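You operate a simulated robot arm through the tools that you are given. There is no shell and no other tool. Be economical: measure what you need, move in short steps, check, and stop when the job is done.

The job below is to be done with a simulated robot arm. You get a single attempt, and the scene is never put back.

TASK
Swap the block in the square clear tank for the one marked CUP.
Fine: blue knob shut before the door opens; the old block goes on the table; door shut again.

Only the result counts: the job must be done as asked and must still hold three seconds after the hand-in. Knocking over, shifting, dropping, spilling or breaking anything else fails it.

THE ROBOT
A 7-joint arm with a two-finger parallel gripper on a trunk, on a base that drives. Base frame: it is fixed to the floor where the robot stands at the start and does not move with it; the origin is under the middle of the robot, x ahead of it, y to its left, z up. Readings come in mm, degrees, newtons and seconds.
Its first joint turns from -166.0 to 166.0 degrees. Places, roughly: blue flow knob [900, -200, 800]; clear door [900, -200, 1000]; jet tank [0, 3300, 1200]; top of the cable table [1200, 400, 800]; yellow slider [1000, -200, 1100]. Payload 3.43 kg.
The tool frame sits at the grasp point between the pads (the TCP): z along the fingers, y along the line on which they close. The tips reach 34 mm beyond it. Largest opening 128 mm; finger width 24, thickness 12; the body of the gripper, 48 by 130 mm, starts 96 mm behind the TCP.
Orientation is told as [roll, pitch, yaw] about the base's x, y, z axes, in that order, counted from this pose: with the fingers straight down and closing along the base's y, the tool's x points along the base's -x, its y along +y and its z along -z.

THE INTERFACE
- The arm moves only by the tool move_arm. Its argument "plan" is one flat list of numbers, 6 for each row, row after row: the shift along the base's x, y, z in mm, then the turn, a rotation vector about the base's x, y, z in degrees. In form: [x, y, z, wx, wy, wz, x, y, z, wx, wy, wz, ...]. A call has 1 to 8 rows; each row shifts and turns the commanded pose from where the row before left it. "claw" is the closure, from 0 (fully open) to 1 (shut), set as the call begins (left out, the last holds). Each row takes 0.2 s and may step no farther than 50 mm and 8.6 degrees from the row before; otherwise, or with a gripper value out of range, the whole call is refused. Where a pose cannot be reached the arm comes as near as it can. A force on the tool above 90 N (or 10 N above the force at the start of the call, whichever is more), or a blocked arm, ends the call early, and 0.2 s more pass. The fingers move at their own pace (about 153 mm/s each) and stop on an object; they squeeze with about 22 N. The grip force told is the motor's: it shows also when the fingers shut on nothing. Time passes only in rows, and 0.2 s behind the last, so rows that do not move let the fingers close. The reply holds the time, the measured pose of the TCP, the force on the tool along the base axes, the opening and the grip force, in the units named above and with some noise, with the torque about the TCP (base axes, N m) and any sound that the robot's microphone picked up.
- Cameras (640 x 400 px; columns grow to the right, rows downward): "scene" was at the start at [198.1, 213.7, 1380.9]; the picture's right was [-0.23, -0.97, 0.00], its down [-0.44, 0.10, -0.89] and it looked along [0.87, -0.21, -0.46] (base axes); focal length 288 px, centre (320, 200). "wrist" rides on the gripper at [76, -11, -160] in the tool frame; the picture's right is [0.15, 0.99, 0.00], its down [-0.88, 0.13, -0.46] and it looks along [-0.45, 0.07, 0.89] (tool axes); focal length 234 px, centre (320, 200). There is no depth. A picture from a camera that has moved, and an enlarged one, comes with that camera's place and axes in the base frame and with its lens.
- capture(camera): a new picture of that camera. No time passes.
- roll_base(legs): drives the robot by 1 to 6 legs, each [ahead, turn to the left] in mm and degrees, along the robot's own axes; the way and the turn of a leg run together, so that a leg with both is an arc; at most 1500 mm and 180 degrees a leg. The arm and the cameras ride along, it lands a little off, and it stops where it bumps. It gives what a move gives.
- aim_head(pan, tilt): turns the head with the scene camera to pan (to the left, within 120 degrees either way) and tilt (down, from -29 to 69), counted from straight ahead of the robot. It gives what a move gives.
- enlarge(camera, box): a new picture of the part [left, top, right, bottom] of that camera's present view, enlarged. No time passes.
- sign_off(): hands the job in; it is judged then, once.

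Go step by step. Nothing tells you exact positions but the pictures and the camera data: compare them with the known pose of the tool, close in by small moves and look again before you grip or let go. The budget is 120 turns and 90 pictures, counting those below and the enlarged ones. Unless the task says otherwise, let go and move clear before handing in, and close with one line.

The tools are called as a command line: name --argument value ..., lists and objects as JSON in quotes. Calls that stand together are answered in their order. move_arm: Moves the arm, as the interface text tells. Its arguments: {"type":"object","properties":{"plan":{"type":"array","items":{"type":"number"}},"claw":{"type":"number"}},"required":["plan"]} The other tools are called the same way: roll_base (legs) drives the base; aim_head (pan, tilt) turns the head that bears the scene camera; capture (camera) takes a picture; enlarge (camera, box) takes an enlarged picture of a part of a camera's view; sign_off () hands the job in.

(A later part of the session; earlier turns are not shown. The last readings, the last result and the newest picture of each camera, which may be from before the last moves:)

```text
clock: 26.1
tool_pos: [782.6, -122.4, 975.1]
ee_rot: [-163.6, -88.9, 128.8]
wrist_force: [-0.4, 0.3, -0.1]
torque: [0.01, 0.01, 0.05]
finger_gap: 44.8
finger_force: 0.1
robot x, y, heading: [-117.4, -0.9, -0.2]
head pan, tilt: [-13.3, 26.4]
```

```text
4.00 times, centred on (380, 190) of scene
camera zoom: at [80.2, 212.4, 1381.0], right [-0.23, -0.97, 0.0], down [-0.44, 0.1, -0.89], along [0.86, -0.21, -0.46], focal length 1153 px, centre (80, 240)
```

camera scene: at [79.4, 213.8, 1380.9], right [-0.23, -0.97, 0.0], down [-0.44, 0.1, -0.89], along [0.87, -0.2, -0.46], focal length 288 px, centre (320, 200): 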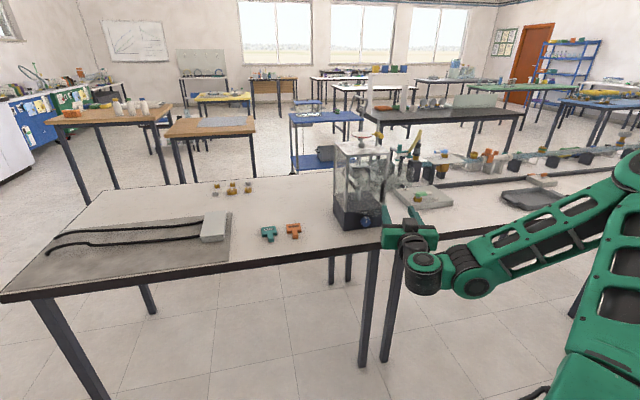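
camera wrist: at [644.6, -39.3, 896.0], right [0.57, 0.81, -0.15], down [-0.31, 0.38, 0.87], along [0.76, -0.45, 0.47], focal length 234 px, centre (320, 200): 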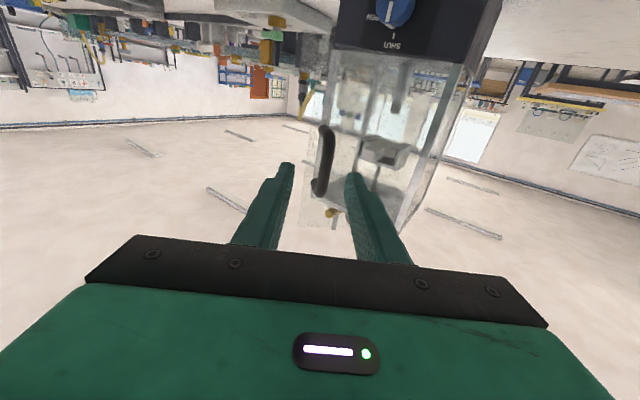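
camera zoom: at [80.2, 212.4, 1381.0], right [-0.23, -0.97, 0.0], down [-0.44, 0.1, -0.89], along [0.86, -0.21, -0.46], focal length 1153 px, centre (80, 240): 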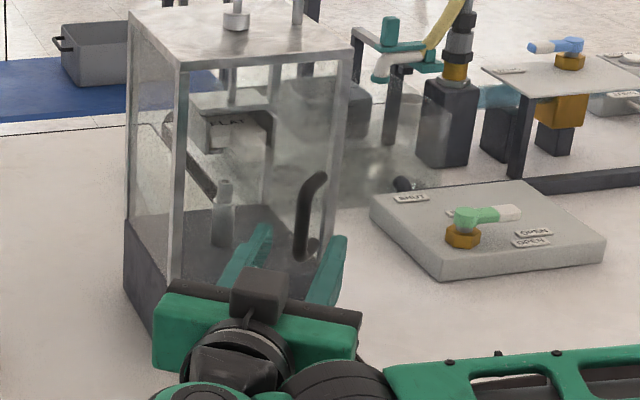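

The bar is at about (844, -157, 972). I'll advance onto it and close.

move_arm --plan '[17, -6, 0, 0, 0, 0, 17, -10, 0, 0, 0, 0, 16, -11, 0, 0, 0, 0]'

move_arm --plan '[0, 0, 0, 0, 0, 0, 0, 0, 0, 0, 0, 0]' --claw 1

```text
clock: 26.9
tool_pos: [833.2, -148.6, 976.1]
ee_rot: [-165.3, -89.0, 130.6]
wrist_force: [0.4, 0.5, 0.5]
torque: [0.02, -0.01, -0.04]
finger_gap: 44.6
finger_force: 0.0
robot x, y, heading: [-118.5, 0.6, -0.5]
head pan, tilt: [-13.3, 26.4]
```

```text
clock: 27.5
tool_pos: [829.0, -152.1, 974.9]
ee_rot: [-168.3, -89.1, 132.8]
wrist_force: [-51.1, -35.1, -9.5]
torque: [0.13, -0.55, -0.61]
finger_gap: 11.5
finger_force: 44.9
robot x, y, heading: [-117.5, -2.7, -0.4]
head pan, tilt: [-13.3, 26.4]
```

Gripped again. I'll continue the arc to about 75° of door opening, yawing the tool along with it.

move_arm --plan '[-8.9, 17, 0, 0, 0, -5, -6.1, 18, 0, 0, 0, -5, -3.5, 19, 0, 0, 0, -5, -0.7, 19.2, 0, 0, 0, -5]'

enlarge --camera "scene" --box '[315, 130, 435, 240]'

```text
clock: 28.0
tool_pos: [816.1, -132.5, 982.6]
ee_rot: [180.0, -88.8, 139.8]
wrist_force: [52.9, 21.8, -25.9]
torque: [0.6, 0.31, 0.58]
finger_gap: 11.2
finger_force: 44.7
out of reach, approached as far as the arm can: row 2
robot x, y, heading: [-119.2, 1.0, -0.1]
head pan, tilt: [-13.3, 26.4]
stopped in row 2: the force on the tool passed its limit at 108 N (the readings are from after the stop); the commanded pose is now the measured one
```

```text
3.64 times, centred on (375, 185) of scene
camera zoom: at [84.5, 213.1, 1380.3], right [-0.24, -0.97, 0.0], down [-0.45, 0.1, -0.89], along [0.86, -0.21, -0.46], focal length 1048 px, centre (120, 254)
```

zoom: 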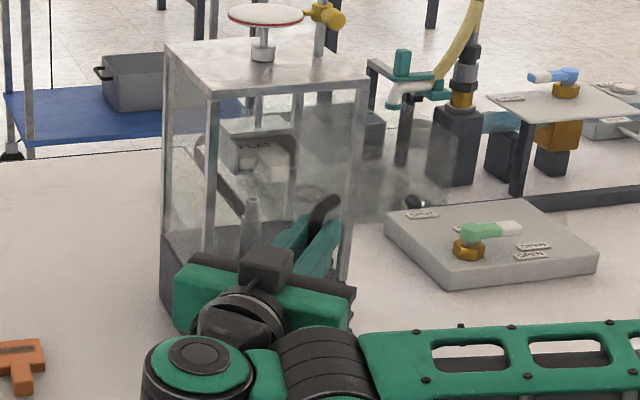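

The arm can't follow at that yaw. I'll let go and retreat, then push the door from inside with the tool pointing straight down as a peg.

move_arm --plan '[0, 0, 0, 0, 0, 0, 0, 0, 0, 0, 0, 0]' --claw 0.62

move_arm --plan '[-12, 6, 0, 0, 0, 0, -12, 6, 0, 0, 0, 0, -15, 6, 0, 0, 0, 0, -25, 0, 0, 0, 0, 5, -25, 0, 0, 0, 0, 5, -25, 0, 0, 0, 0, 5]'

enlarge --camera "scene" --box '[315, 130, 435, 240]'

```text
clock: 28.6
tool_pos: [812.9, -135.8, 987.3]
ee_rot: [173.1, -88.6, 146.2]
wrist_force: [0.5, 0.4, 0.2]
torque: [0.05, 0.01, 0.0]
finger_gap: 48.6
finger_force: 0.1
robot x, y, heading: [-117.0, 0.6, -0.2]
head pan, tilt: [-13.3, 26.4]
```

```text
clock: 30.0
tool_pos: [740.4, -135.2, 986.5]
ee_rot: [171.2, -88.7, 163.0]
wrist_force: [0.1, 0.4, -0.7]
torque: [0.01, -0.01, -0.03]
finger_gap: 48.4
finger_force: 0.0
out of reach, approached as far as the arm can: row 1, 2, 3
robot x, y, heading: [-112.8, 3.6, -0.2]
head pan, tilt: [-13.3, 26.4]
```

```text
3.64 times, centred on (375, 185) of scene
camera zoom: at [81.0, 212.4, 1380.9], right [-0.24, -0.97, 0.0], down [-0.44, 0.1, -0.89], along [0.86, -0.21, -0.46], focal length 1048 px, centre (120, 254)
```

zoom: 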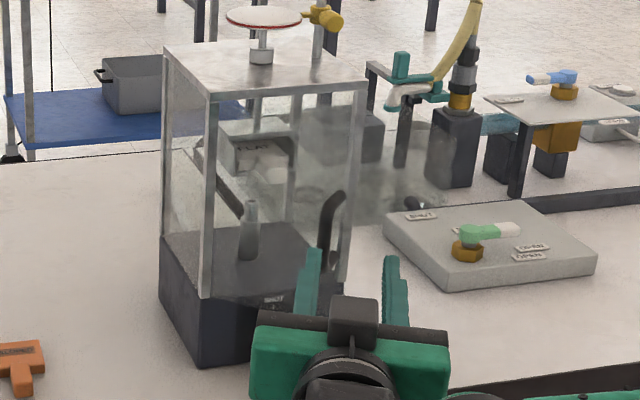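

The door is at roughly 40°. I'll raise the arm to the right and turn the tool to point straight down.

move_arm --plan '[0, -20, 25, 0, 0, 8.6, 0, -20, 25, 0, 0, 8.6, 0, -20, 25, 0, 0, 8.6, 0, -15, 20, 0, 8.5, 0, 0, -15, 20, 0, 8.5, 0, 0, -15, 20, 0, 8.5, 0, 0, -15, 20, 0, 8.5, 0, 0, -15, 20, 0, 8.5, 0]' --claw 1

move_arm --plan '[0, 0, 0, 0, 8.2, 0, 0, 0, 0, 0, 8.2, 0, 0, 0, 0, 0, 8.2, 0, 0, 0, 0, 0, 8.2, 0, 0, 0, 0, 0, 8.2, 0, 0, 0, 0, 0, 7, 0]'

```text
clock: 31.4
tool_pos: [703.9, -158.3, 1089.0]
ee_rot: [-19.4, -84.8, 8.4]
wrist_force: [177.2, -7.7, 45.2]
torque: [0.19, -1.04, -1.04]
finger_gap: 0.0
finger_force: 22.6
out of reach, approached as far as the arm can: row 2, 3, 4, 5, 6, 7
robot x, y, heading: [-118.5, 1.4, -0.3]
head pan, tilt: [-13.3, 26.4]
stopped in row 7: the force on the tool passed its limit at 431 N (the readings are from after the stop); the commanded pose is now the measured one
```

```text
clock: 31.7
tool_pos: [690.3, -158.0, 1104.3]
ee_rot: [-18.9, -86.4, 8.1]
wrist_force: [152.2, 9.0, 42.3]
torque: [1.11, -1.12, -3.9]
finger_gap: 0.1
finger_force: 22.3
out of reach, approached as far as the arm can: row 1
robot x, y, heading: [-119.9, 0.4, 0.1]
head pan, tilt: [-13.3, 26.4]
stopped in row 1: the force on the tool passed its limit at 397 N (the readings are from after the stop); the commanded pose is now the measured one
```

There's a large force although the tool is well away from the tank, so it is probably touching the arm itself. I'll look before moving.

capture --camera "scene"

capture --camera "wrist"

```text
44 pictures are left
camera scene: at [81.7, 212.2, 1380.8], right [-0.24, -0.97, 0.0], down [-0.44, 0.1, -0.89], along [0.86, -0.21, -0.46], focal length 288 px, centre (320, 200)
```

scene: 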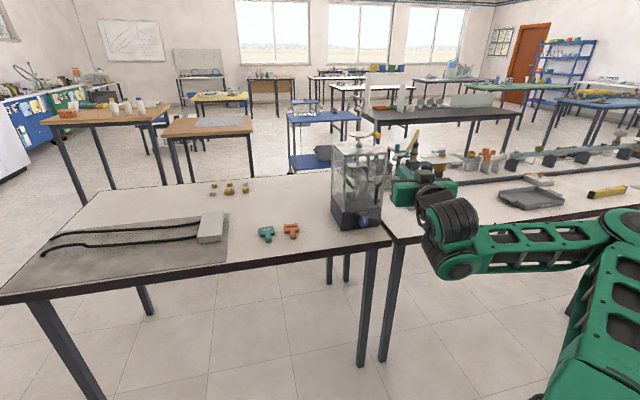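

```text
43 pictures are left
camera wrist: at [526.6, -137.7, 1038.5], right [0.18, 0.97, -0.17], down [-0.37, 0.22, 0.9], along [0.91, -0.1, 0.4], focal length 234 px, centre (320, 200)
```

wrist: 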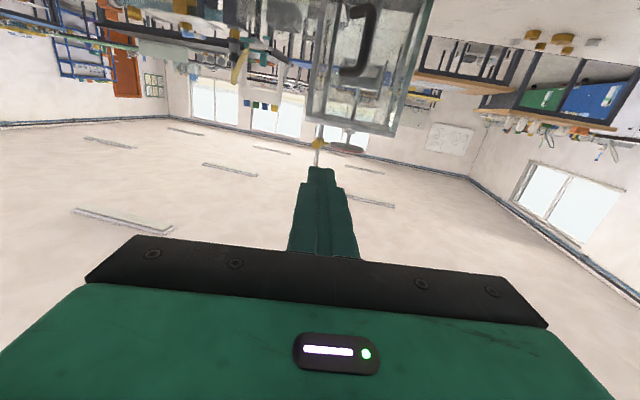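

The wrist camera is against the forearm. I'll unfold outward and down to the right, clear of the tank, before pitching.

move_arm --plan '[15, -10, -25, 0, 0, 0, 20, -20, -25, 0, 0, 0, 20, -30, -25, 0, 0, 0, 15, -40, -25, 0, 0, 0, 15, -40, 0, 0, 0, 0, 15, -40, 0, 0, 0, 0, 20, 0, 0, 0, 0, 0, 20, 0, 0, 0, 0, 0]'

```text
clock: 33.5
tool_pos: [730.1, -156.4, 1080.1]
ee_rot: [-19.1, -85.9, 7.9]
wrist_force: [0.9, 0.1, -0.8]
torque: [0.0, -0.02, 0.0]
finger_gap: 0.0
finger_force: 22.2
out of reach, approached as far as the arm can: row 2, 3, 4, 5, 6, 7, 8
robot x, y, heading: [-119.9, -0.1, -0.4]
head pan, tilt: [-13.3, 26.4]
```

move_arm --plan '[10, 0, -25, 0, 0, 0, 10, 0, -25, 0, 0, 0, 10, 0, -25, 0, 0, 0]'

```text
clock: 34.3
tool_pos: [759.7, -150.2, 1005.1]
ee_rot: [-19.0, -86.0, 7.7]
wrist_force: [0.5, 1.2, 0.1]
torque: [0.01, -0.02, -0.03]
finger_gap: 0.0
finger_force: 21.8
out of reach, approached as far as the arm can: row 2
robot x, y, heading: [-114.1, -1.3, -0.0]
head pan, tilt: [-13.3, 26.4]
```

move_arm --plan '[5, -20, -15, 0, 0, 5, 5, -40, -5, 0, 0, 5, 5, -40, 0, 0, 0, 5, 5, -40, 0, 0, 0, 0, 10, -40, 0, 0, 0, 0, 20, 0, 0, 0, 0, 0, 20, 0, 0, 0, 0, 0]'

```text
clock: 35.9
tool_pos: [776.3, -142.4, 996.6]
ee_rot: [-18.9, -86.0, 7.4]
wrist_force: [-0.2, 0.3, 0.4]
torque: [-0.05, 0.02, 0.0]
finger_gap: 0.0
finger_force: 22.0
out of reach, approached as far as the arm can: row 1, 2, 3, 4, 5, 6, 7
robot x, y, heading: [-117.8, 2.0, -0.3]
head pan, tilt: [-13.3, 26.4]
```

move_arm --plan '[0, 0, 0, 0, 8, 0, 0, 0, 0, 0, 8, 0]'

capture --camera "scene"

```text
clock: 36.5
tool_pos: [751.3, -122.2, 1029.8]
ee_rot: [-9.7, -78.6, -1.7]
wrist_force: [185.2, 28.2, 13.5]
torque: [1.22, -3.71, -8.81]
finger_gap: 0.1
finger_force: 21.7
out of reach, approached as far as the arm can: row 1, 2
robot x, y, heading: [-120.3, -1.7, -0.3]
head pan, tilt: [-13.3, 26.4]
stopped in row 2: the force on the tool passed its limit at 540 N (the readings are from after the stop); the commanded pose is now the measured one
```

```text
42 pictures are left
camera scene: at [81.8, 212.4, 1380.7], right [-0.24, -0.97, 0.0], down [-0.44, 0.1, -0.89], along [0.86, -0.21, -0.46], focal length 288 px, centre (320, 200)
```

scene: 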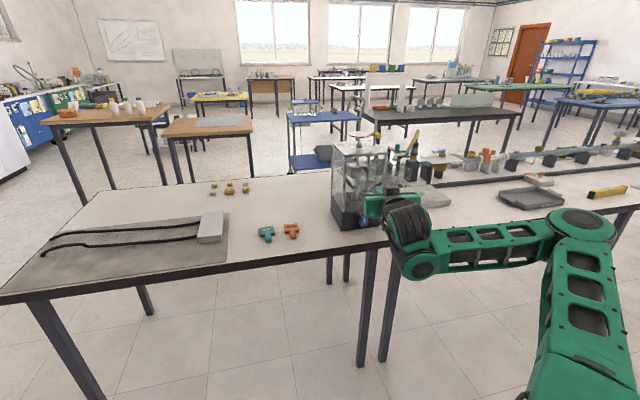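

The elbow has swung out low to the right, folding the wrist against the forearm. I'll go left over the open area and turn the tool left, in line with the forearm, to unfold it.

move_arm --plan '[5, 10, 0, 0, -4, 6, 0, 30, 0, 0, 0, 8, 0, 40, 0, 0, 0, 8, 0, 40, 0, 0, 0, 8, 0, 40, 0, 0, 0, 0, 0, 40, 0, 0, 0, 0]'

```text
clock: 36.8
tool_pos: [738.0, -121.2, 1044.7]
ee_rot: [-1.6, -80.1, -9.3]
wrist_force: [32.8, 42.5, -12.3]
torque: [1.44, -3.63, -8.93]
finger_gap: 0.1
finger_force: 21.5
out of reach, approached as far as the arm can: row 1
robot x, y, heading: [-121.2, 0.9, -0.2]
head pan, tilt: [-13.3, 26.4]
stopped in row 1: the force on the tool passed its limit at 337 N (the readings are from after the stop); the commanded pose is now the measured one
```

move_arm --plan '[10, 5, -20, 0, -2, 0, 10, 5, -20, 0, -2, 0]'

enlarge --camera "scene" --box '[340, 150, 640, 340]'

```text
clock: 37.4
tool_pos: [758.6, -111.2, 1004.7]
ee_rot: [2.2, -83.9, -13.0]
wrist_force: [1.2, 0.6, 0.1]
torque: [0.02, 0.02, -0.03]
finger_gap: 0.1
finger_force: 22.0
robot x, y, heading: [-118.5, -1.4, -0.2]
head pan, tilt: [-13.3, 26.4]
```

```text
2.11 times, centred on (490, 245) of scene
camera zoom: at [80.5, 212.3, 1380.9], right [-0.24, -0.97, 0.0], down [-0.44, 0.1, -0.89], along [0.86, -0.21, -0.46], focal length 607 px, centre (-38, 105)
```

zoom: 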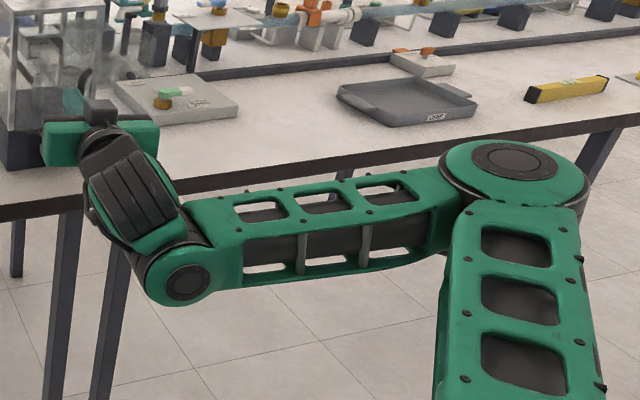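

The contact is gone. I'll move left now, to stretch and unfold the arm.

move_arm --plan '[0, 30, 0, 0, 0, 4, 0, 40, 0, 0, 0, 4, 0, 40, 0, 0, 0, 4, 0, 45, 0, 0, 0, 4, 0, 45, 0, 0, 0, 4, 0, 45, 0, 0, 0, 4, 0, 45, 0, 0, 0, 4]'

```text
clock: 39.0
tool_pos: [731.1, 187.5, 1002.8]
ee_rot: [2.4, -84.0, 14.5]
wrist_force: [-0.6, -0.1, -0.3]
torque: [0.02, 0.02, 0.0]
finger_gap: 0.0
finger_force: 22.3
out of reach, approached as far as the arm can: row 5, 6, 7
robot x, y, heading: [-116.6, -1.8, -0.2]
head pan, tilt: [-13.3, 26.4]
```

move_arm --plan '[0, 10, 10, 0, 8, 0, 0, 10, 10, 0, 8, 0, 0, 10, 10, 0, 8, 0, 0, 10, 10, 0, 8, 0]'

capture --camera "scene"

```text
clock: 39.6
tool_pos: [703.3, 208.7, 1033.2]
ee_rot: [15.6, -77.1, 1.3]
wrist_force: [0.8, 7.6, -4.2]
torque: [0.47, -0.6, -1.26]
finger_gap: 0.1
finger_force: 21.8
out of reach, approached as far as the arm can: row 1, 2
robot x, y, heading: [-121.4, 0.8, -0.4]
head pan, tilt: [-13.3, 26.4]
stopped in row 2: the force on the tool passed its limit at 480 N (the readings are from after the stop); the commanded pose is now the measured one
```

```text
40 pictures are left
camera scene: at [81.9, 212.5, 1380.7], right [-0.24, -0.97, 0.0], down [-0.44, 0.1, -0.89], along [0.86, -0.21, -0.46], focal length 288 px, centre (320, 200)
```

scene: 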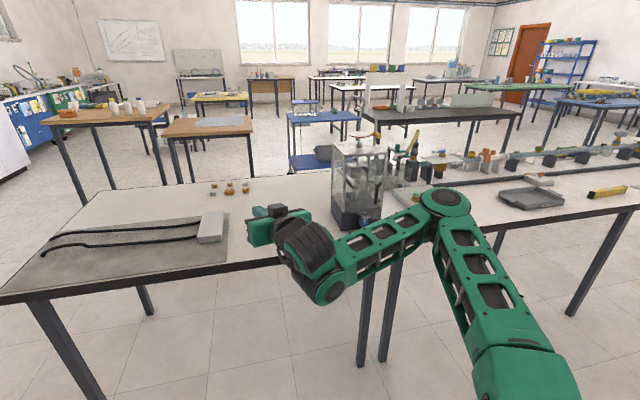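

With the tool horizontal, the rest of the job looks doable from here. The trouble was only yawing right while in this elbow posture. I'll go back to the handle with the tool near straight ahead and let the bar turn in the grip.

move_arm --plan '[12, -10, -10, 0, -4, 0, 12, -10, -10, 0, -4, 0, 10, -20, -10, 0, 0, -3, 5, -40, 0, 0, 0, -3, 0, -45, 0, 0, 0, -3, 0, -45, 0, 0, 0, -3]'

move_arm --plan '[0, -45, -5, 0, -1, -3, 0, -45, -5, 0, -1, -3, 0, -45, -5, 0, -1, -3, 0, -40, -5, 0, -1, -3, 0, 0, -5, 0, -1, -3]' --claw 0.76

capture --camera "wrist"

```text
clock: 41.0
tool_pos: [740.8, 38.4, 1004.9]
ee_rot: [13.6, -85.0, -8.7]
wrist_force: [1.0, 0.4, 0.2]
torque: [-0.02, 0.0, 0.04]
finger_gap: 0.0
finger_force: 21.5
robot x, y, heading: [-121.3, -1.6, -0.6]
head pan, tilt: [-13.3, 26.4]
```

```text
clock: 42.2
tool_pos: [738.2, -126.9, 981.5]
ee_rot: [58.7, -88.5, -66.2]
wrist_force: [-0.6, 0.5, -0.4]
torque: [-0.01, -0.04, -0.03]
finger_gap: 30.6
finger_force: 0.1
out of reach, approached as far as the arm can: row 5
robot x, y, heading: [-118.8, -0.8, -0.6]
head pan, tilt: [-13.3, 26.4]
```

```text
39 pictures are left
camera wrist: at [578.0, -114.3, 907.0], right [0.13, 0.98, -0.12], down [-0.43, 0.17, 0.89], along [0.9, -0.06, 0.44], focal length 234 px, centre (320, 200)
```

wrist: 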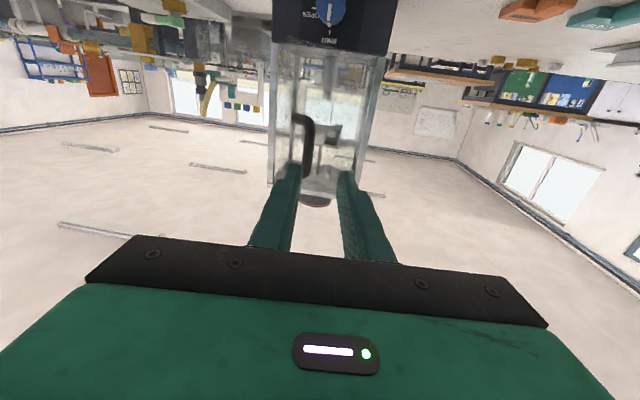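

The bar is at about (848, -154, 974). I'll approach with a narrow opening.

move_arm --plan '[10, -13, -4, 0, 0, 0, 25, -3, -3, 0, 0, 0, 25, -3, 0, 0, 0, 0]'

enlarge --camera "wrist" --box '[240, 90, 400, 230]'

enlarge --camera "scene" --box '[325, 140, 435, 240]'

```text
clock: 43.0
tool_pos: [794.0, -135.3, 974.2]
ee_rot: [121.3, -88.3, -130.3]
wrist_force: [0.1, 0.4, -0.7]
torque: [-0.01, -0.03, 0.01]
finger_gap: 30.6
finger_force: 0.0
out of reach, approached as far as the arm can: row 3
robot x, y, heading: [-119.9, 2.1, -0.3]
head pan, tilt: [-13.3, 26.4]
```

```text
2.86 times, centred on (320, 160) of wrist
camera zoom: at [635.8, -117.8, 894.0], right [0.16, 0.98, -0.12], down [-0.45, 0.18, 0.88], along [0.88, -0.08, 0.47], focal length 669 px, centre (320, 314)
```

zoom: 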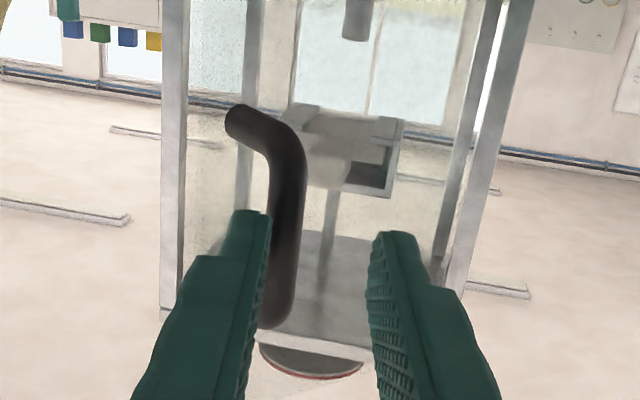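

```text
4.00 times, centred on (380, 190) of scene
camera zoom: at [80.6, 212.3, 1380.9], right [-0.24, -0.97, 0.0], down [-0.44, 0.1, -0.89], along [0.86, -0.21, -0.46], focal length 1153 px, centre (80, 240)
```

zoom: 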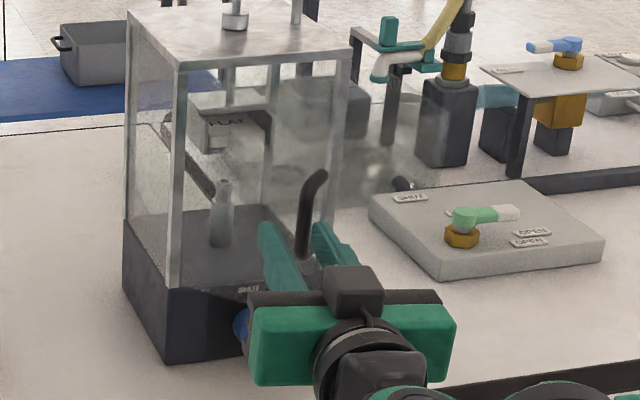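

move_arm --plan '[0, -8, 0, 0, 0, 5, 0, -8, 0, 0, 0, 4]'

```text
clock: 43.6
tool_pos: [799.0, -161.9, 972.6]
ee_rot: [101.7, -88.7, -102.5]
wrist_force: [-0.2, 0.7, -0.1]
torque: [0.02, 0.0, -0.02]
finger_gap: 30.6
finger_force: 0.0
robot x, y, heading: [-122.6, -1.0, -0.5]
head pan, tilt: [-13.3, 26.4]
```

move_arm --plan '[10, 7, 0, 0, 0, 0, 8, 0, 0, 0, 0, 0]'

enlarge --camera "wrist" --box '[240, 90, 400, 230]'

```text
clock: 44.2
tool_pos: [817.0, -155.2, 970.9]
ee_rot: [100.5, -88.6, -101.4]
wrist_force: [-0.5, 0.2, -0.4]
torque: [-0.02, -0.02, 0.01]
finger_gap: 30.8
finger_force: 0.1
robot x, y, heading: [-120.5, -1.7, -0.2]
head pan, tilt: [-13.3, 26.4]
```

```text
2.86 times, centred on (320, 160) of wrist
camera zoom: at [656.6, -161.6, 894.6], right [0.02, 0.99, -0.12], down [-0.46, 0.12, 0.88], along [0.89, 0.04, 0.46], focal length 669 px, centre (320, 314)
```

zoom: 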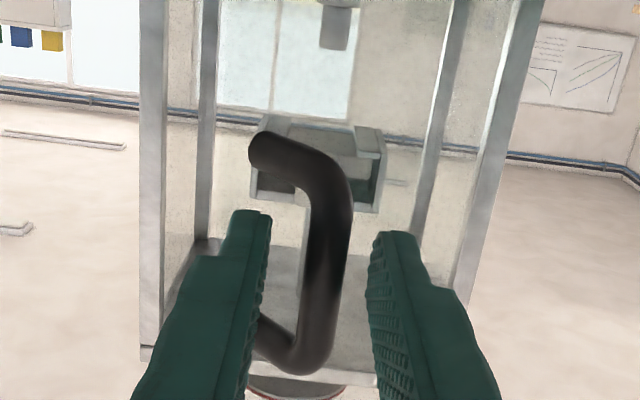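

The bar is centred between the fingers. I'll advance 8 mm and close.

move_arm --plan '[8, 1, 0, 0, 0, 0]'

move_arm --plan '[0, 0, 0, 0, 0, 0, 0, 0, 0, 0, 0, 0]' --claw 1

```text
clock: 44.6
tool_pos: [824.8, -156.7, 972.4]
ee_rot: [100.8, -88.7, -101.8]
wrist_force: [0.1, -1.9, -0.3]
torque: [-0.03, 0.03, 0.03]
finger_gap: 30.6
finger_force: 0.2
robot x, y, heading: [-118.0, 0.2, -0.1]
head pan, tilt: [-13.3, 26.4]
```

```text
clock: 45.2
tool_pos: [824.7, -155.9, 972.1]
ee_rot: [100.7, -88.7, -101.7]
wrist_force: [-6.0, -3.0, -2.3]
torque: [-0.26, 0.04, -0.09]
finger_gap: 11.0
finger_force: 44.8
robot x, y, heading: [-117.5, 0.1, -0.0]
head pan, tilt: [-13.3, 26.4]
```

Gripped. I'll continue the arc without yawing the tool.

move_arm --plan '[-9.1, 15.5, 0, 0, 0, 0, -6.7, 16.7, 0, 0, 0, 0, -4.2, 17.5, 0, 0, 0, 0]'

```text
clock: 46.0
tool_pos: [806.6, -105.5, 972.5]
ee_rot: [99.7, -88.6, -100.5]
wrist_force: [13.6, 1.8, -12.8]
torque: [0.16, 0.51, 0.07]
finger_gap: 11.1
finger_force: 44.7
robot x, y, heading: [-118.0, -3.5, -0.2]
head pan, tilt: [-13.3, 26.4]
```

move_arm --plan '[-0.6, 17.9, 0, 0, 0, 0, 2, 17.9, 0, 0, 0, 0, 4, 17.6, 0, 0, 0, 0]'

enlarge --camera "scene" --box '[315, 140, 435, 250]'

```text
clock: 46.8
tool_pos: [812.3, -53.1, 973.2]
ee_rot: [109.3, -88.4, -110.1]
wrist_force: [0.8, 0.3, 3.3]
torque: [0.16, 0.24, 0.06]
finger_gap: 11.3
finger_force: 44.9
robot x, y, heading: [-121.3, -1.0, -0.4]
head pan, tilt: [-13.3, 26.4]
```

```text
3.64 times, centred on (375, 195) of scene
camera zoom: at [80.5, 212.3, 1380.9], right [-0.24, -0.97, 0.0], down [-0.44, 0.1, -0.89], along [0.86, -0.21, -0.46], focal length 1048 px, centre (120, 218)
```

zoom: 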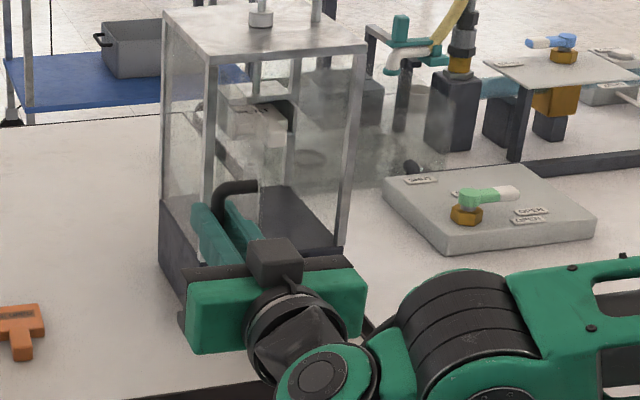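

move_arm --plan '[6.8, 16.9, 0, 0, 0, 0, 9, 15.7, 0, 0, 0, 0, 11.4, 14.2, 0, 0, 0, 0]'

move_arm --plan '[0, 0, 0, 0, 0, 0, 0, 0, 0, 0, 0, 0]' --claw 0.8

enlarge --camera "scene" --box '[315, 140, 435, 250]'

```text
clock: 47.6
tool_pos: [840.4, -8.8, 973.3]
ee_rot: [110.2, -88.6, -111.1]
wrist_force: [-12.5, 0.5, 0.6]
torque: [-0.23, -1.0, -0.97]
finger_gap: 11.2
finger_force: 44.8
robot x, y, heading: [-118.9, -3.6, -0.5]
head pan, tilt: [-13.3, 26.4]
```

```text
clock: 48.2
tool_pos: [840.8, -9.9, 973.1]
ee_rot: [108.4, -88.7, -109.3]
wrist_force: [0.5, 0.2, -0.4]
torque: [0.04, 0.04, 0.01]
finger_gap: 25.7
finger_force: 0.1
robot x, y, heading: [-116.9, -0.2, -0.3]
head pan, tilt: [-13.3, 26.4]
```

```text
3.64 times, centred on (375, 195) of scene
camera zoom: at [80.7, 212.3, 1380.9], right [-0.24, -0.97, 0.0], down [-0.44, 0.1, -0.89], along [0.86, -0.21, -0.46], focal length 1048 px, centre (120, 218)
```

zoom: 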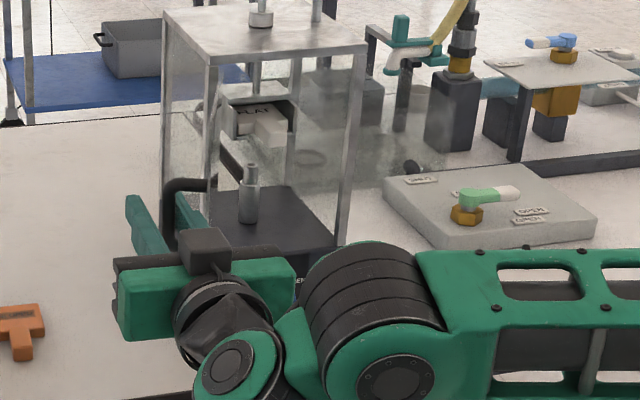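

The door is open about 115° and released. I'll retreat, move in front of the opening, and look at the FLAT block.

move_arm --plan '[-25, 0, 0, 0, 0, 0, -25, 0, 0, 0, 0, 0, -25, 0, 0, 0, 0, 0, -15, -10, 0, 0, 0, 0, 0, -35, 0, 0, 0, 0, 0, -40, 0, 0, 0, 0, 0, -40, 0, 0, 0, 0, 0, -25, 0, 0, 0, 0]'

capture --camera "wrist"

enlarge --camera "scene" --box '[330, 140, 390, 220]'

```text
clock: 50.0
tool_pos: [782.5, -151.1, 959.9]
ee_rot: [102.6, -88.7, -103.5]
wrist_force: [-0.5, 0.1, 0.6]
torque: [0.01, -0.03, 0.02]
finger_gap: 25.6
finger_force: 0.0
out of reach, approached as far as the arm can: row 1, 2, 3, 4, 5, 6
robot x, y, heading: [-116.3, -1.1, -0.3]
head pan, tilt: [-13.3, 26.4]
```

```text
33 pictures are left
camera wrist: at [622.3, -155.6, 882.4], right [0.02, 0.99, -0.12], down [-0.46, 0.12, 0.88], along [0.89, 0.04, 0.46], focal length 234 px, centre (320, 200)
```

wrist: 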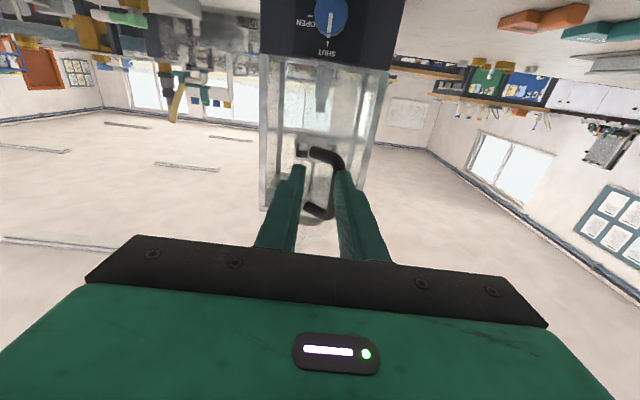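

```text
5.00 times, centred on (360, 180) of scene
camera zoom: at [80.7, 212.4, 1380.9], right [-0.24, -0.97, 0.0], down [-0.44, 0.1, -0.89], along [0.86, -0.21, -0.46], focal length 1441 px, centre (120, 300)
```

zoom: 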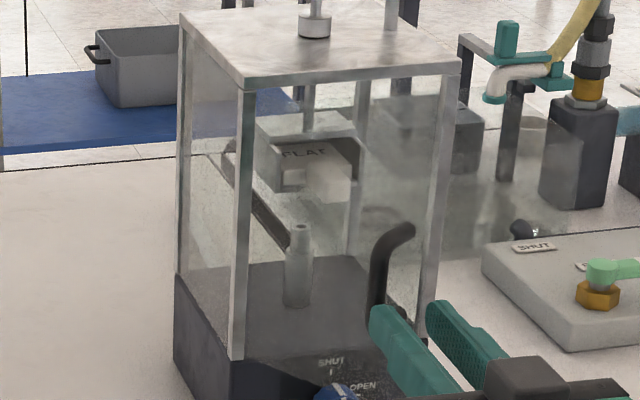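

The arm couldn't retreat, so the fingers dragged the handle and partly closed the door again. I'll back the base another 90 mm for folding room, then repeat the opening with a checked retreat.

roll_base --legs '[[-90, 0]]'

enlarge --camera "wrist" --box '[220, 50, 420, 225]'

```text
clock: 51.1
tool_pos: [693.2, -148.4, 960.1]
ee_rot: [100.8, -88.6, -101.5]
wrist_force: [1.5, 0.2, -0.9]
torque: [-0.01, 0.02, -0.01]
finger_gap: 25.6
finger_force: 0.1
robot x, y, heading: [-207.2, 2.8, -0.3]
head pan, tilt: [-13.3, 26.4]
```

```text
2.29 times, centred on (320, 138) of wrist
camera zoom: at [532.8, -154.4, 882.3], right [0.02, 0.99, -0.12], down [-0.46, 0.12, 0.88], along [0.89, 0.04, 0.46], focal length 535 px, centre (320, 343)
```

zoom: 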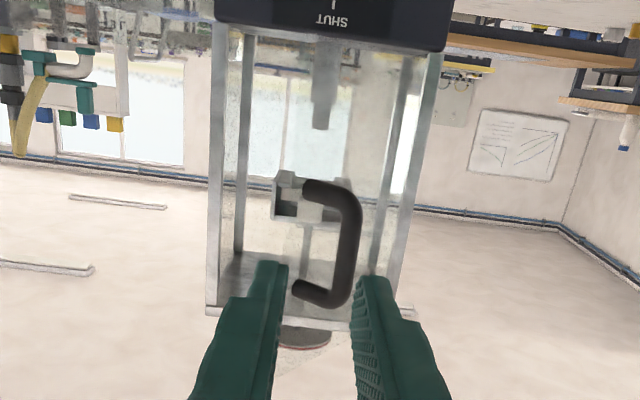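

The bar is at about (839, -131). I'll approach it in steps.

move_arm --plan '[20, 17, 8, 0, 0, 0, 34, 0, 4, 0, 0, 0, 34, 0, 0, 0, 0, 0, 24, 0, 0, 0, 0, 0]'

enlarge --camera "wrist" --box '[220, 90, 420, 240]'

```text
clock: 52.1
tool_pos: [792.3, -131.8, 983.4]
ee_rot: [126.2, -88.4, -127.0]
wrist_force: [-0.3, -0.4, 0.3]
torque: [0.01, 0.02, 0.0]
finger_gap: 25.6
finger_force: 0.1
robot x, y, heading: [-212.5, 1.5, -0.5]
head pan, tilt: [-13.3, 26.4]
```

```text
2.67 times, centred on (320, 165) of wrist
camera zoom: at [633.3, -137.3, 904.0], right [0.02, 0.99, -0.12], down [-0.47, 0.12, 0.88], along [0.88, 0.04, 0.47], focal length 624 px, centre (320, 293)
```

zoom: 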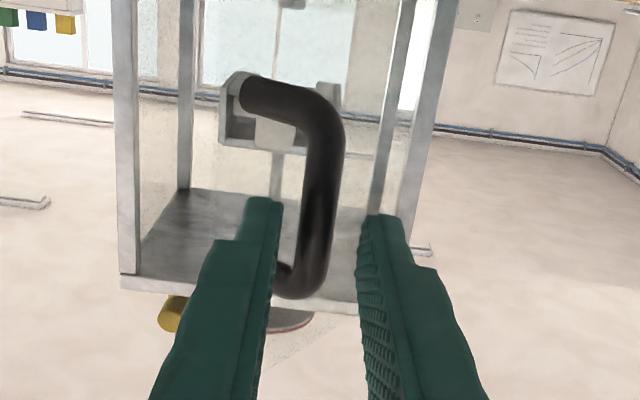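

move_arm --plan '[12, 1, -6, 0, 0, 0, 12, 0, -5, 0, 0, 0]'

move_arm --plan '[0, 0, 0, 0, 0, 0, 0, 0, 0, 0, 0, 0]' --claw 1

```text
clock: 52.7
tool_pos: [817.0, -132.6, 972.6]
ee_rot: [126.5, -88.3, -127.4]
wrist_force: [-0.6, 0.5, 0.3]
torque: [0.0, -0.02, 0.03]
finger_gap: 25.6
finger_force: 0.0
robot x, y, heading: [-208.9, -1.8, -0.3]
head pan, tilt: [-13.3, 26.4]
```

```text
clock: 53.3
tool_pos: [816.2, -133.1, 972.1]
ee_rot: [126.1, -88.3, -126.9]
wrist_force: [0.9, -0.2, 0.1]
torque: [-0.02, -0.1, -0.04]
finger_gap: 11.3
finger_force: 44.8
robot x, y, heading: [-209.3, 1.8, -0.4]
head pan, tilt: [-13.3, 26.4]
```

move_arm --plan '[-6, 13.5, 0, 0, 0, 0, -3.5, 14, 0, 0, 0, 0, 0, 17.9, 0, 0, 0, 0, 2, 17.9, 0, 0, 0, 0, 4, 17.6, 0, 0, 0, 0, 6.8, 16.9, 0, 0, 0, 0, 9, 15.7, 0, 0, 0, 0, 11.4, 14.2, 0, 0, 0, 0]'

move_arm --plan '[7, 7, 0, 0, 0, 0, 7, 6, 0, 0, 0, 0]'

move_arm --plan '[0, 0, 0, 0, 0, 0, 0, 0, 0, 0, 0, 0]' --claw 0.8

move_arm --plan '[-20, 0, 0, 0, 0, 0, -20, 0, 0, 0, 0, 0]'

```text
clock: 55.1
tool_pos: [839.9, -6.6, 971.6]
ee_rot: [134.8, -88.3, -136.0]
wrist_force: [-4.8, -19.4, 16.8]
torque: [-0.6, -1.63, -2.29]
finger_gap: 11.2
finger_force: 44.8
robot x, y, heading: [-207.1, 2.4, -0.1]
head pan, tilt: [-13.3, 26.4]
```

```text
clock: 55.6
tool_pos: [837.4, -9.0, 972.8]
ee_rot: [149.7, -88.6, -151.6]
wrist_force: [19.6, -20.5, -39.3]
torque: [0.66, 0.42, -0.57]
finger_gap: 11.7
finger_force: 44.6
robot x, y, heading: [-208.1, -0.2, -0.5]
head pan, tilt: [-13.3, 26.4]
stopped in row 2: the force on the tool passed its limit at 105 N (the readings are from after the stop); the commanded pose is now the measured one
```

```text
clock: 56.2
tool_pos: [836.0, -1.0, 980.0]
ee_rot: [149.8, -87.9, -151.3]
wrist_force: [3.6, -5.6, -16.5]
torque: [0.34, 0.07, -0.36]
finger_gap: 29.4
finger_force: 3.3
robot x, y, heading: [-209.6, -0.2, -0.6]
head pan, tilt: [-13.3, 26.4]
```

```text
clock: 56.8
tool_pos: [793.9, -1.2, 976.8]
ee_rot: [148.7, -87.8, -150.1]
wrist_force: [-0.6, 0.2, -0.7]
torque: [0.02, 0.02, 0.0]
finger_gap: 25.8
finger_force: 0.0
robot x, y, heading: [-207.8, -1.3, -0.4]
head pan, tilt: [-13.3, 26.4]
```

The door reached its stop at about 115° and the fingers came off cleanly. I'll retreat further, open the claw a bit, and look.

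move_arm --plan '[-20, 0, 0, 0, 0, 0, -25, 0, 0, 0, 0, 0, -25, 0, 0, 0, 0, 0]'

capture --camera "scene"

```text
clock: 57.6
tool_pos: [731.7, 2.3, 978.4]
ee_rot: [154.6, -87.9, -155.5]
wrist_force: [-0.5, 0.7, 0.9]
torque: [0.02, 0.01, -0.01]
finger_gap: 25.4
finger_force: 0.2
out of reach, approached as far as the arm can: row 3
robot x, y, heading: [-208.0, -0.2, -0.3]
head pan, tilt: [-13.3, 26.4]
```

```text
29 pictures are left
camera scene: at [-8.6, 212.2, 1380.9], right [-0.24, -0.97, 0.0], down [-0.44, 0.11, -0.89], along [0.86, -0.21, -0.46], focal length 288 px, centre (320, 200)
```

scene: 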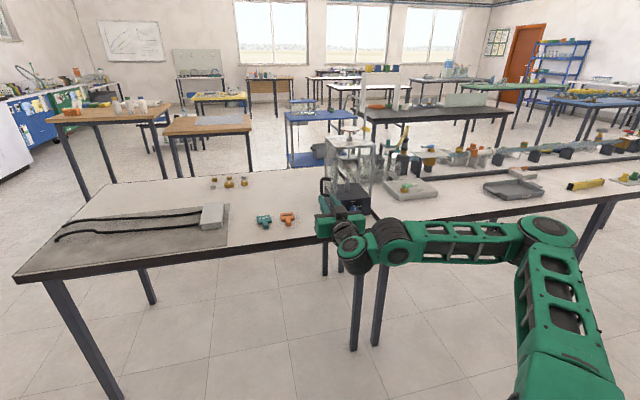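

move_arm --plan '[0, -40, 0, 0, 0, 0, 0, -40, 0, 0, 0, 0, 0, -40, 0, 0, 0, 0, 0, -40, 0, 0, 0, 0]' --claw 0.55

enlarge --camera "wrist" --box '[220, 50, 420, 225]'

enlarge --camera "scene" --box '[310, 130, 390, 210]'

```text
clock: 58.6
tool_pos: [727.8, -160.4, 981.7]
ee_rot: [149.0, -88.0, -150.3]
wrist_force: [0.9, 0.6, 0.5]
torque: [0.01, -0.02, -0.07]
finger_gap: 57.7
finger_force: 0.1
robot x, y, heading: [-206.0, -0.3, -0.3]
head pan, tilt: [-13.3, 26.4]
```

```text
2.29 times, centred on (320, 138) of wrist
camera zoom: at [569.6, -164.6, 901.6], right [0.03, 0.99, -0.13], down [-0.48, 0.13, 0.87], along [0.88, 0.04, 0.48], focal length 535 px, centre (320, 343)
```

zoom: 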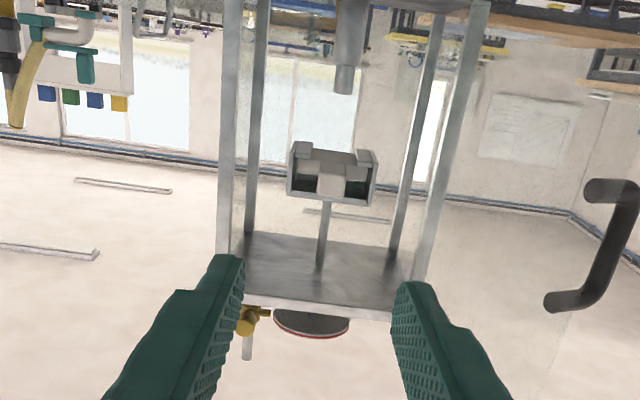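

```text
5.00 times, centred on (350, 170) of scene
camera zoom: at [-8.7, 212.5, 1380.9], right [-0.24, -0.97, 0.0], down [-0.44, 0.11, -0.89], along [0.86, -0.21, -0.46], focal length 1441 px, centre (170, 350)
```

zoom: 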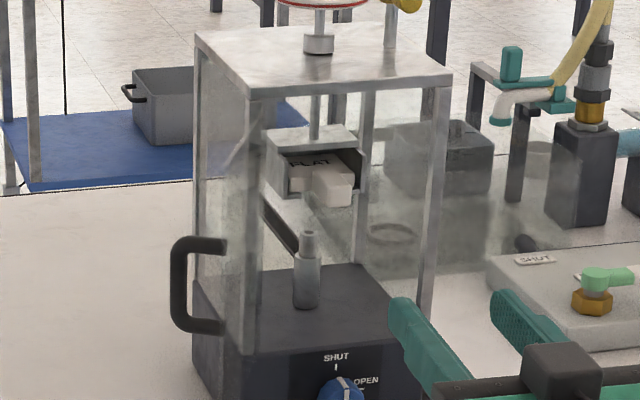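

enlarge --camera "wrist" --box '[300, 105, 350, 145]'

enlarge --camera "scene" --box '[325, 150, 355, 175]'

```text
10.00 times, centred on (325, 125) of wrist
camera zoom: at [569.6, -164.6, 901.6], right [0.03, 0.99, -0.13], down [-0.48, 0.13, 0.87], along [0.88, 0.04, 0.48], focal length 2342 px, centre (270, 950)
```

zoom: 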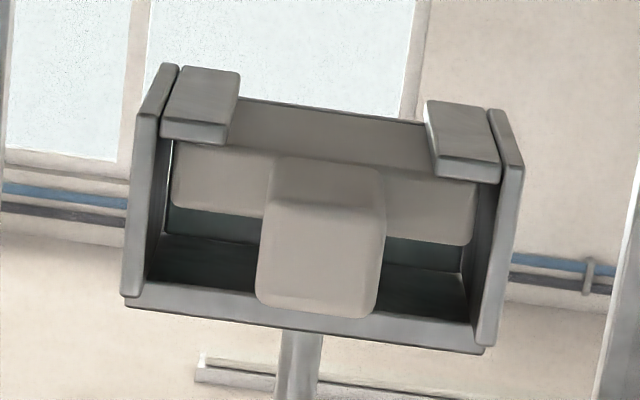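

```text
16.00 times, centred on (340, 162) of scene
camera zoom: at [-8.7, 212.5, 1380.9], right [-0.24, -0.97, 0.0], down [-0.44, 0.11, -0.89], along [0.86, -0.21, -0.46], focal length 4612 px, centre (0, 800)
```

zoom: 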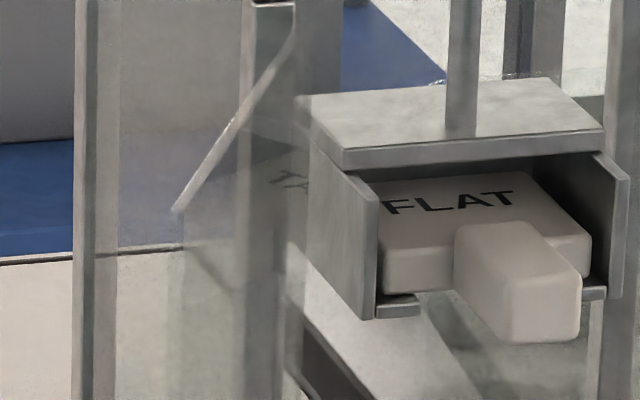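

FLAT sits in a slotted holder with its stem towards me; the stem's front face is at about (968, -156, 987). I'll approach along x, stopping short first.

move_arm --plan '[35, 2, 2, 0, 0, 0, 35, 2, 2, 0, 0, 0, 35, 0, 1, 0, 0, 0, 35, 0, 0, 0, 0, 0, 30, 0, 0, 0, 0, 0]' --claw 0.6

enlarge --camera "wrist" --box '[240, 70, 400, 210]'

enlarge --camera "scene" --box '[310, 140, 370, 200]'

```text
clock: 59.8
tool_pos: [896.5, -153.4, 983.7]
ee_rot: [149.1, -88.0, -150.5]
wrist_force: [-0.2, -0.5, 0.3]
torque: [0.01, 0.02, 0.0]
finger_gap: 51.3
finger_force: 0.0
robot x, y, heading: [-209.9, 0.4, -0.5]
head pan, tilt: [-13.3, 26.4]
```

```text
2.86 times, centred on (320, 140) of wrist
camera zoom: at [737.9, -159.5, 903.5], right [0.03, 0.99, -0.13], down [-0.48, 0.13, 0.87], along [0.88, 0.04, 0.48], focal length 669 px, centre (320, 371)
```

zoom: 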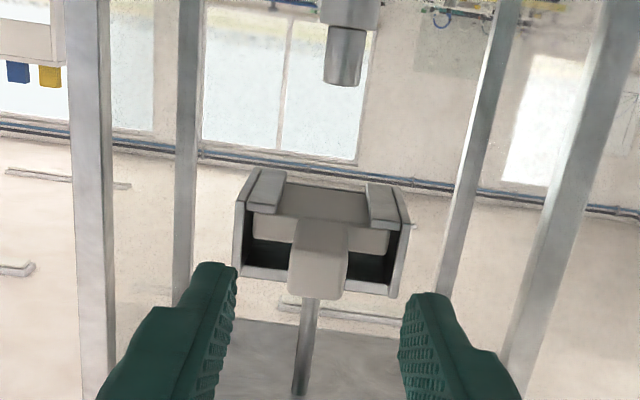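

```text
6.67 times, centred on (340, 170) of scene
camera zoom: at [-8.9, 212.1, 1381.0], right [-0.24, -0.97, 0.0], down [-0.44, 0.11, -0.89], along [0.86, -0.21, -0.46], focal length 1922 px, centre (187, 400)
```

zoom: 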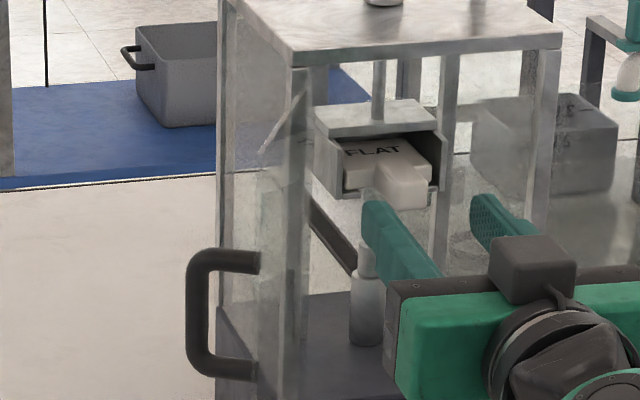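

Aligned. I'll advance 55 mm and check before closing.

move_arm --plan '[18, -1, 2, 0, 0, 0, 18, 0, 1, 0, 0, 0, 18, 0, 0, 0, 0, 0]' --claw 0.68

enlarge --camera "scene" --box '[320, 145, 360, 180]'

enlarge --camera "wrist" --box '[260, 100, 380, 210]'

```text
clock: 60.6
tool_pos: [950.0, -157.0, 988.4]
ee_rot: [149.2, -88.0, -150.6]
wrist_force: [-0.5, 0.0, 0.5]
torque: [0.04, 0.02, 0.06]
finger_gap: 40.9
finger_force: 0.0
robot x, y, heading: [-212.2, 3.1, -0.6]
head pan, tilt: [-13.3, 26.4]
```

```text
11.43 times, centred on (340, 162) of scene
camera zoom: at [-8.7, 212.1, 1380.9], right [-0.24, -0.97, 0.0], down [-0.44, 0.11, -0.89], along [0.86, -0.21, -0.46], focal length 3295 px, centre (91, 629)
```

zoom: 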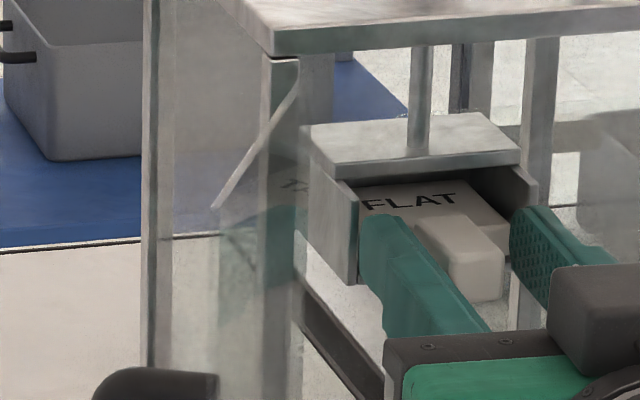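

```text
3.64 times, centred on (320, 155) of wrist
camera zoom: at [792.3, -161.5, 907.8], right [0.03, 0.99, -0.13], down [-0.48, 0.13, 0.87], along [0.88, 0.04, 0.48], focal length 852 px, centre (320, 364)
```

zoom: 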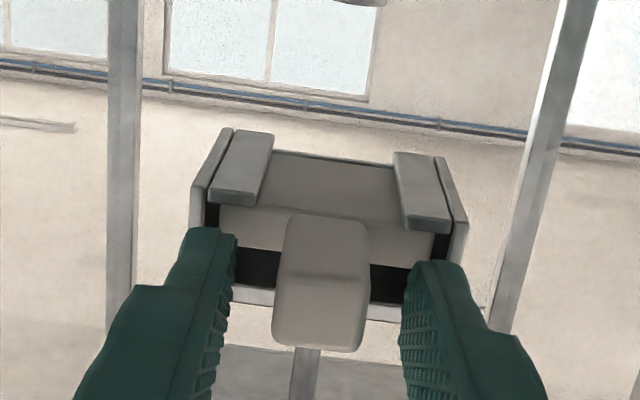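

move_arm --plan '[4, 0, 0, 0, 0, 0]'

move_arm --plan '[0, 0, 0, 0, 0, 0, 0, 0, 0, 0, 0, 0]' --claw 1

```text
clock: 61.0
tool_pos: [953.7, -156.7, 988.3]
ee_rot: [148.9, -87.9, -150.1]
wrist_force: [0.2, 0.2, 0.1]
torque: [-0.02, -0.01, -0.01]
finger_gap: 41.2
finger_force: 0.0
robot x, y, heading: [-210.5, 2.6, -0.4]
head pan, tilt: [-13.3, 26.4]
```

```text
clock: 61.6
tool_pos: [952.5, -156.2, 986.9]
ee_rot: [149.0, -88.0, -150.4]
wrist_force: [0.4, -0.7, 0.6]
torque: [0.01, 0.02, -0.04]
finger_gap: 19.3
finger_force: 21.4
robot x, y, heading: [-208.1, -3.0, -0.5]
head pan, tilt: [-13.3, 26.4]
```

FLAT is gripped by its 19 mm stem. I'll lift 2 mm off the lips and draw it straight out.

move_arm --plan '[0, 0, 2, 0, 0, 0, -15, 0, 0, 0, 0, 0, -20, 0, 0, 0, 0, 0, -20, 0, 0, 0, 0, 0]'

enlarge --camera "scene" --box '[315, 140, 375, 190]'

```text
clock: 62.6
tool_pos: [897.7, -159.5, 990.4]
ee_rot: [149.0, -88.0, -150.4]
wrist_force: [0.1, -0.1, -1.1]
torque: [-0.02, 0.01, 0.01]
finger_gap: 19.2
finger_force: 22.1
robot x, y, heading: [-206.5, 0.7, -0.6]
head pan, tilt: [-13.3, 26.4]
```

```text
8.00 times, centred on (345, 165) of scene
camera zoom: at [-8.3, 212.1, 1380.9], right [-0.24, -0.97, 0.0], down [-0.44, 0.11, -0.89], along [0.86, -0.21, -0.46], focal length 2306 px, centre (120, 480)
```

zoom: 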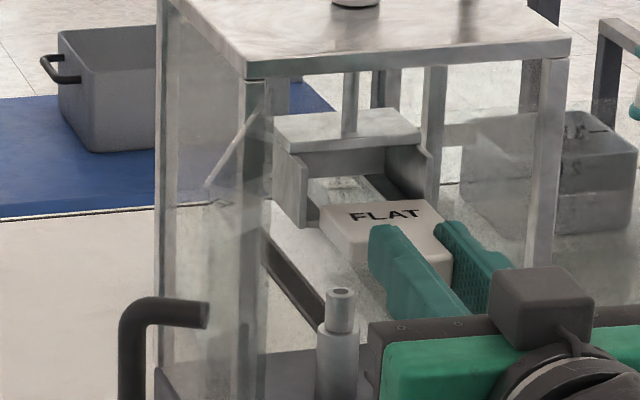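

FLAT is out. I'll draw it back clear of the door, using the base for the last stretch.

move_arm --plan '[-35, 0, 0, 0, 0, 0, -35, 0, 0, 0, 0, 0, -35, 0, 0, 0, 0, 0, -35, 0, 0, 0, 0, 0]'

roll_base --legs '[[-80, 0]]'

capture --camera "scene"

```text
clock: 63.6
tool_pos: [757.6, -157.6, 988.4]
ee_rot: [148.7, -88.0, -150.3]
wrist_force: [0.9, 0.4, -1.2]
torque: [-0.01, 0.02, 0.02]
finger_gap: 19.1
finger_force: 22.6
robot x, y, heading: [-208.8, -0.1, -0.4]
head pan, tilt: [-13.3, 26.4]
```

```text
clock: 64.6
tool_pos: [694.1, -167.1, 1009.7]
ee_rot: [163.4, -86.7, -165.8]
wrist_force: [1.1, -0.4, -3.5]
torque: [0.0, -0.21, 0.02]
finger_gap: 19.3
finger_force: 22.0
robot x, y, heading: [-243.5, 1.4, -1.3]
head pan, tilt: [-13.3, 26.4]
stopped in leg 1: the robot was blocked; the commanded pose is now the measured one
```

```text
19 pictures are left
camera scene: at [-42.2, 209.7, 1380.8], right [-0.25, -0.97, 0.0], down [-0.44, 0.11, -0.89], along [0.86, -0.23, -0.46], focal length 288 px, centre (320, 200)
```

scene: 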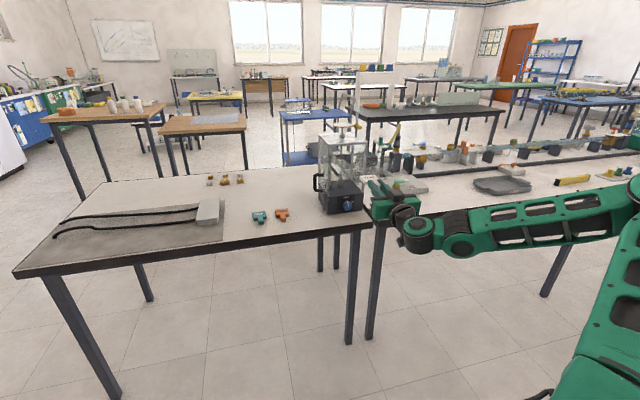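

The block's far end is at x≈788, clear of the open door. The base bumped something, so I won't back up any more. I'll carry FLAT left.

move_arm --plan '[0, 40, 0, 0, 0, 0, 0, 45, 0, 0, 0, 0, 0, 45, 0, 0, 0, 0, 0, 45, 0, 0, 0, 0, 0, 45, 0, 0, 0, 0, 0, 45, -10, 0, 0, 0, 0, 45, -10, 0, 0, 0, 0, 45, -10, 0, 0, 0]'

```text
clock: 66.4
tool_pos: [764.2, 159.1, 983.1]
ee_rot: [153.0, -85.8, -154.5]
wrist_force: [-1.0, -0.2, -0.2]
torque: [-0.03, 0.01, 0.02]
finger_gap: 19.1
finger_force: 22.2
out of reach, approached as far as the arm can: row 4, 5, 6, 7, 8
robot x, y, heading: [-247.7, 1.5, -1.1]
head pan, tilt: [-13.3, 26.4]
```

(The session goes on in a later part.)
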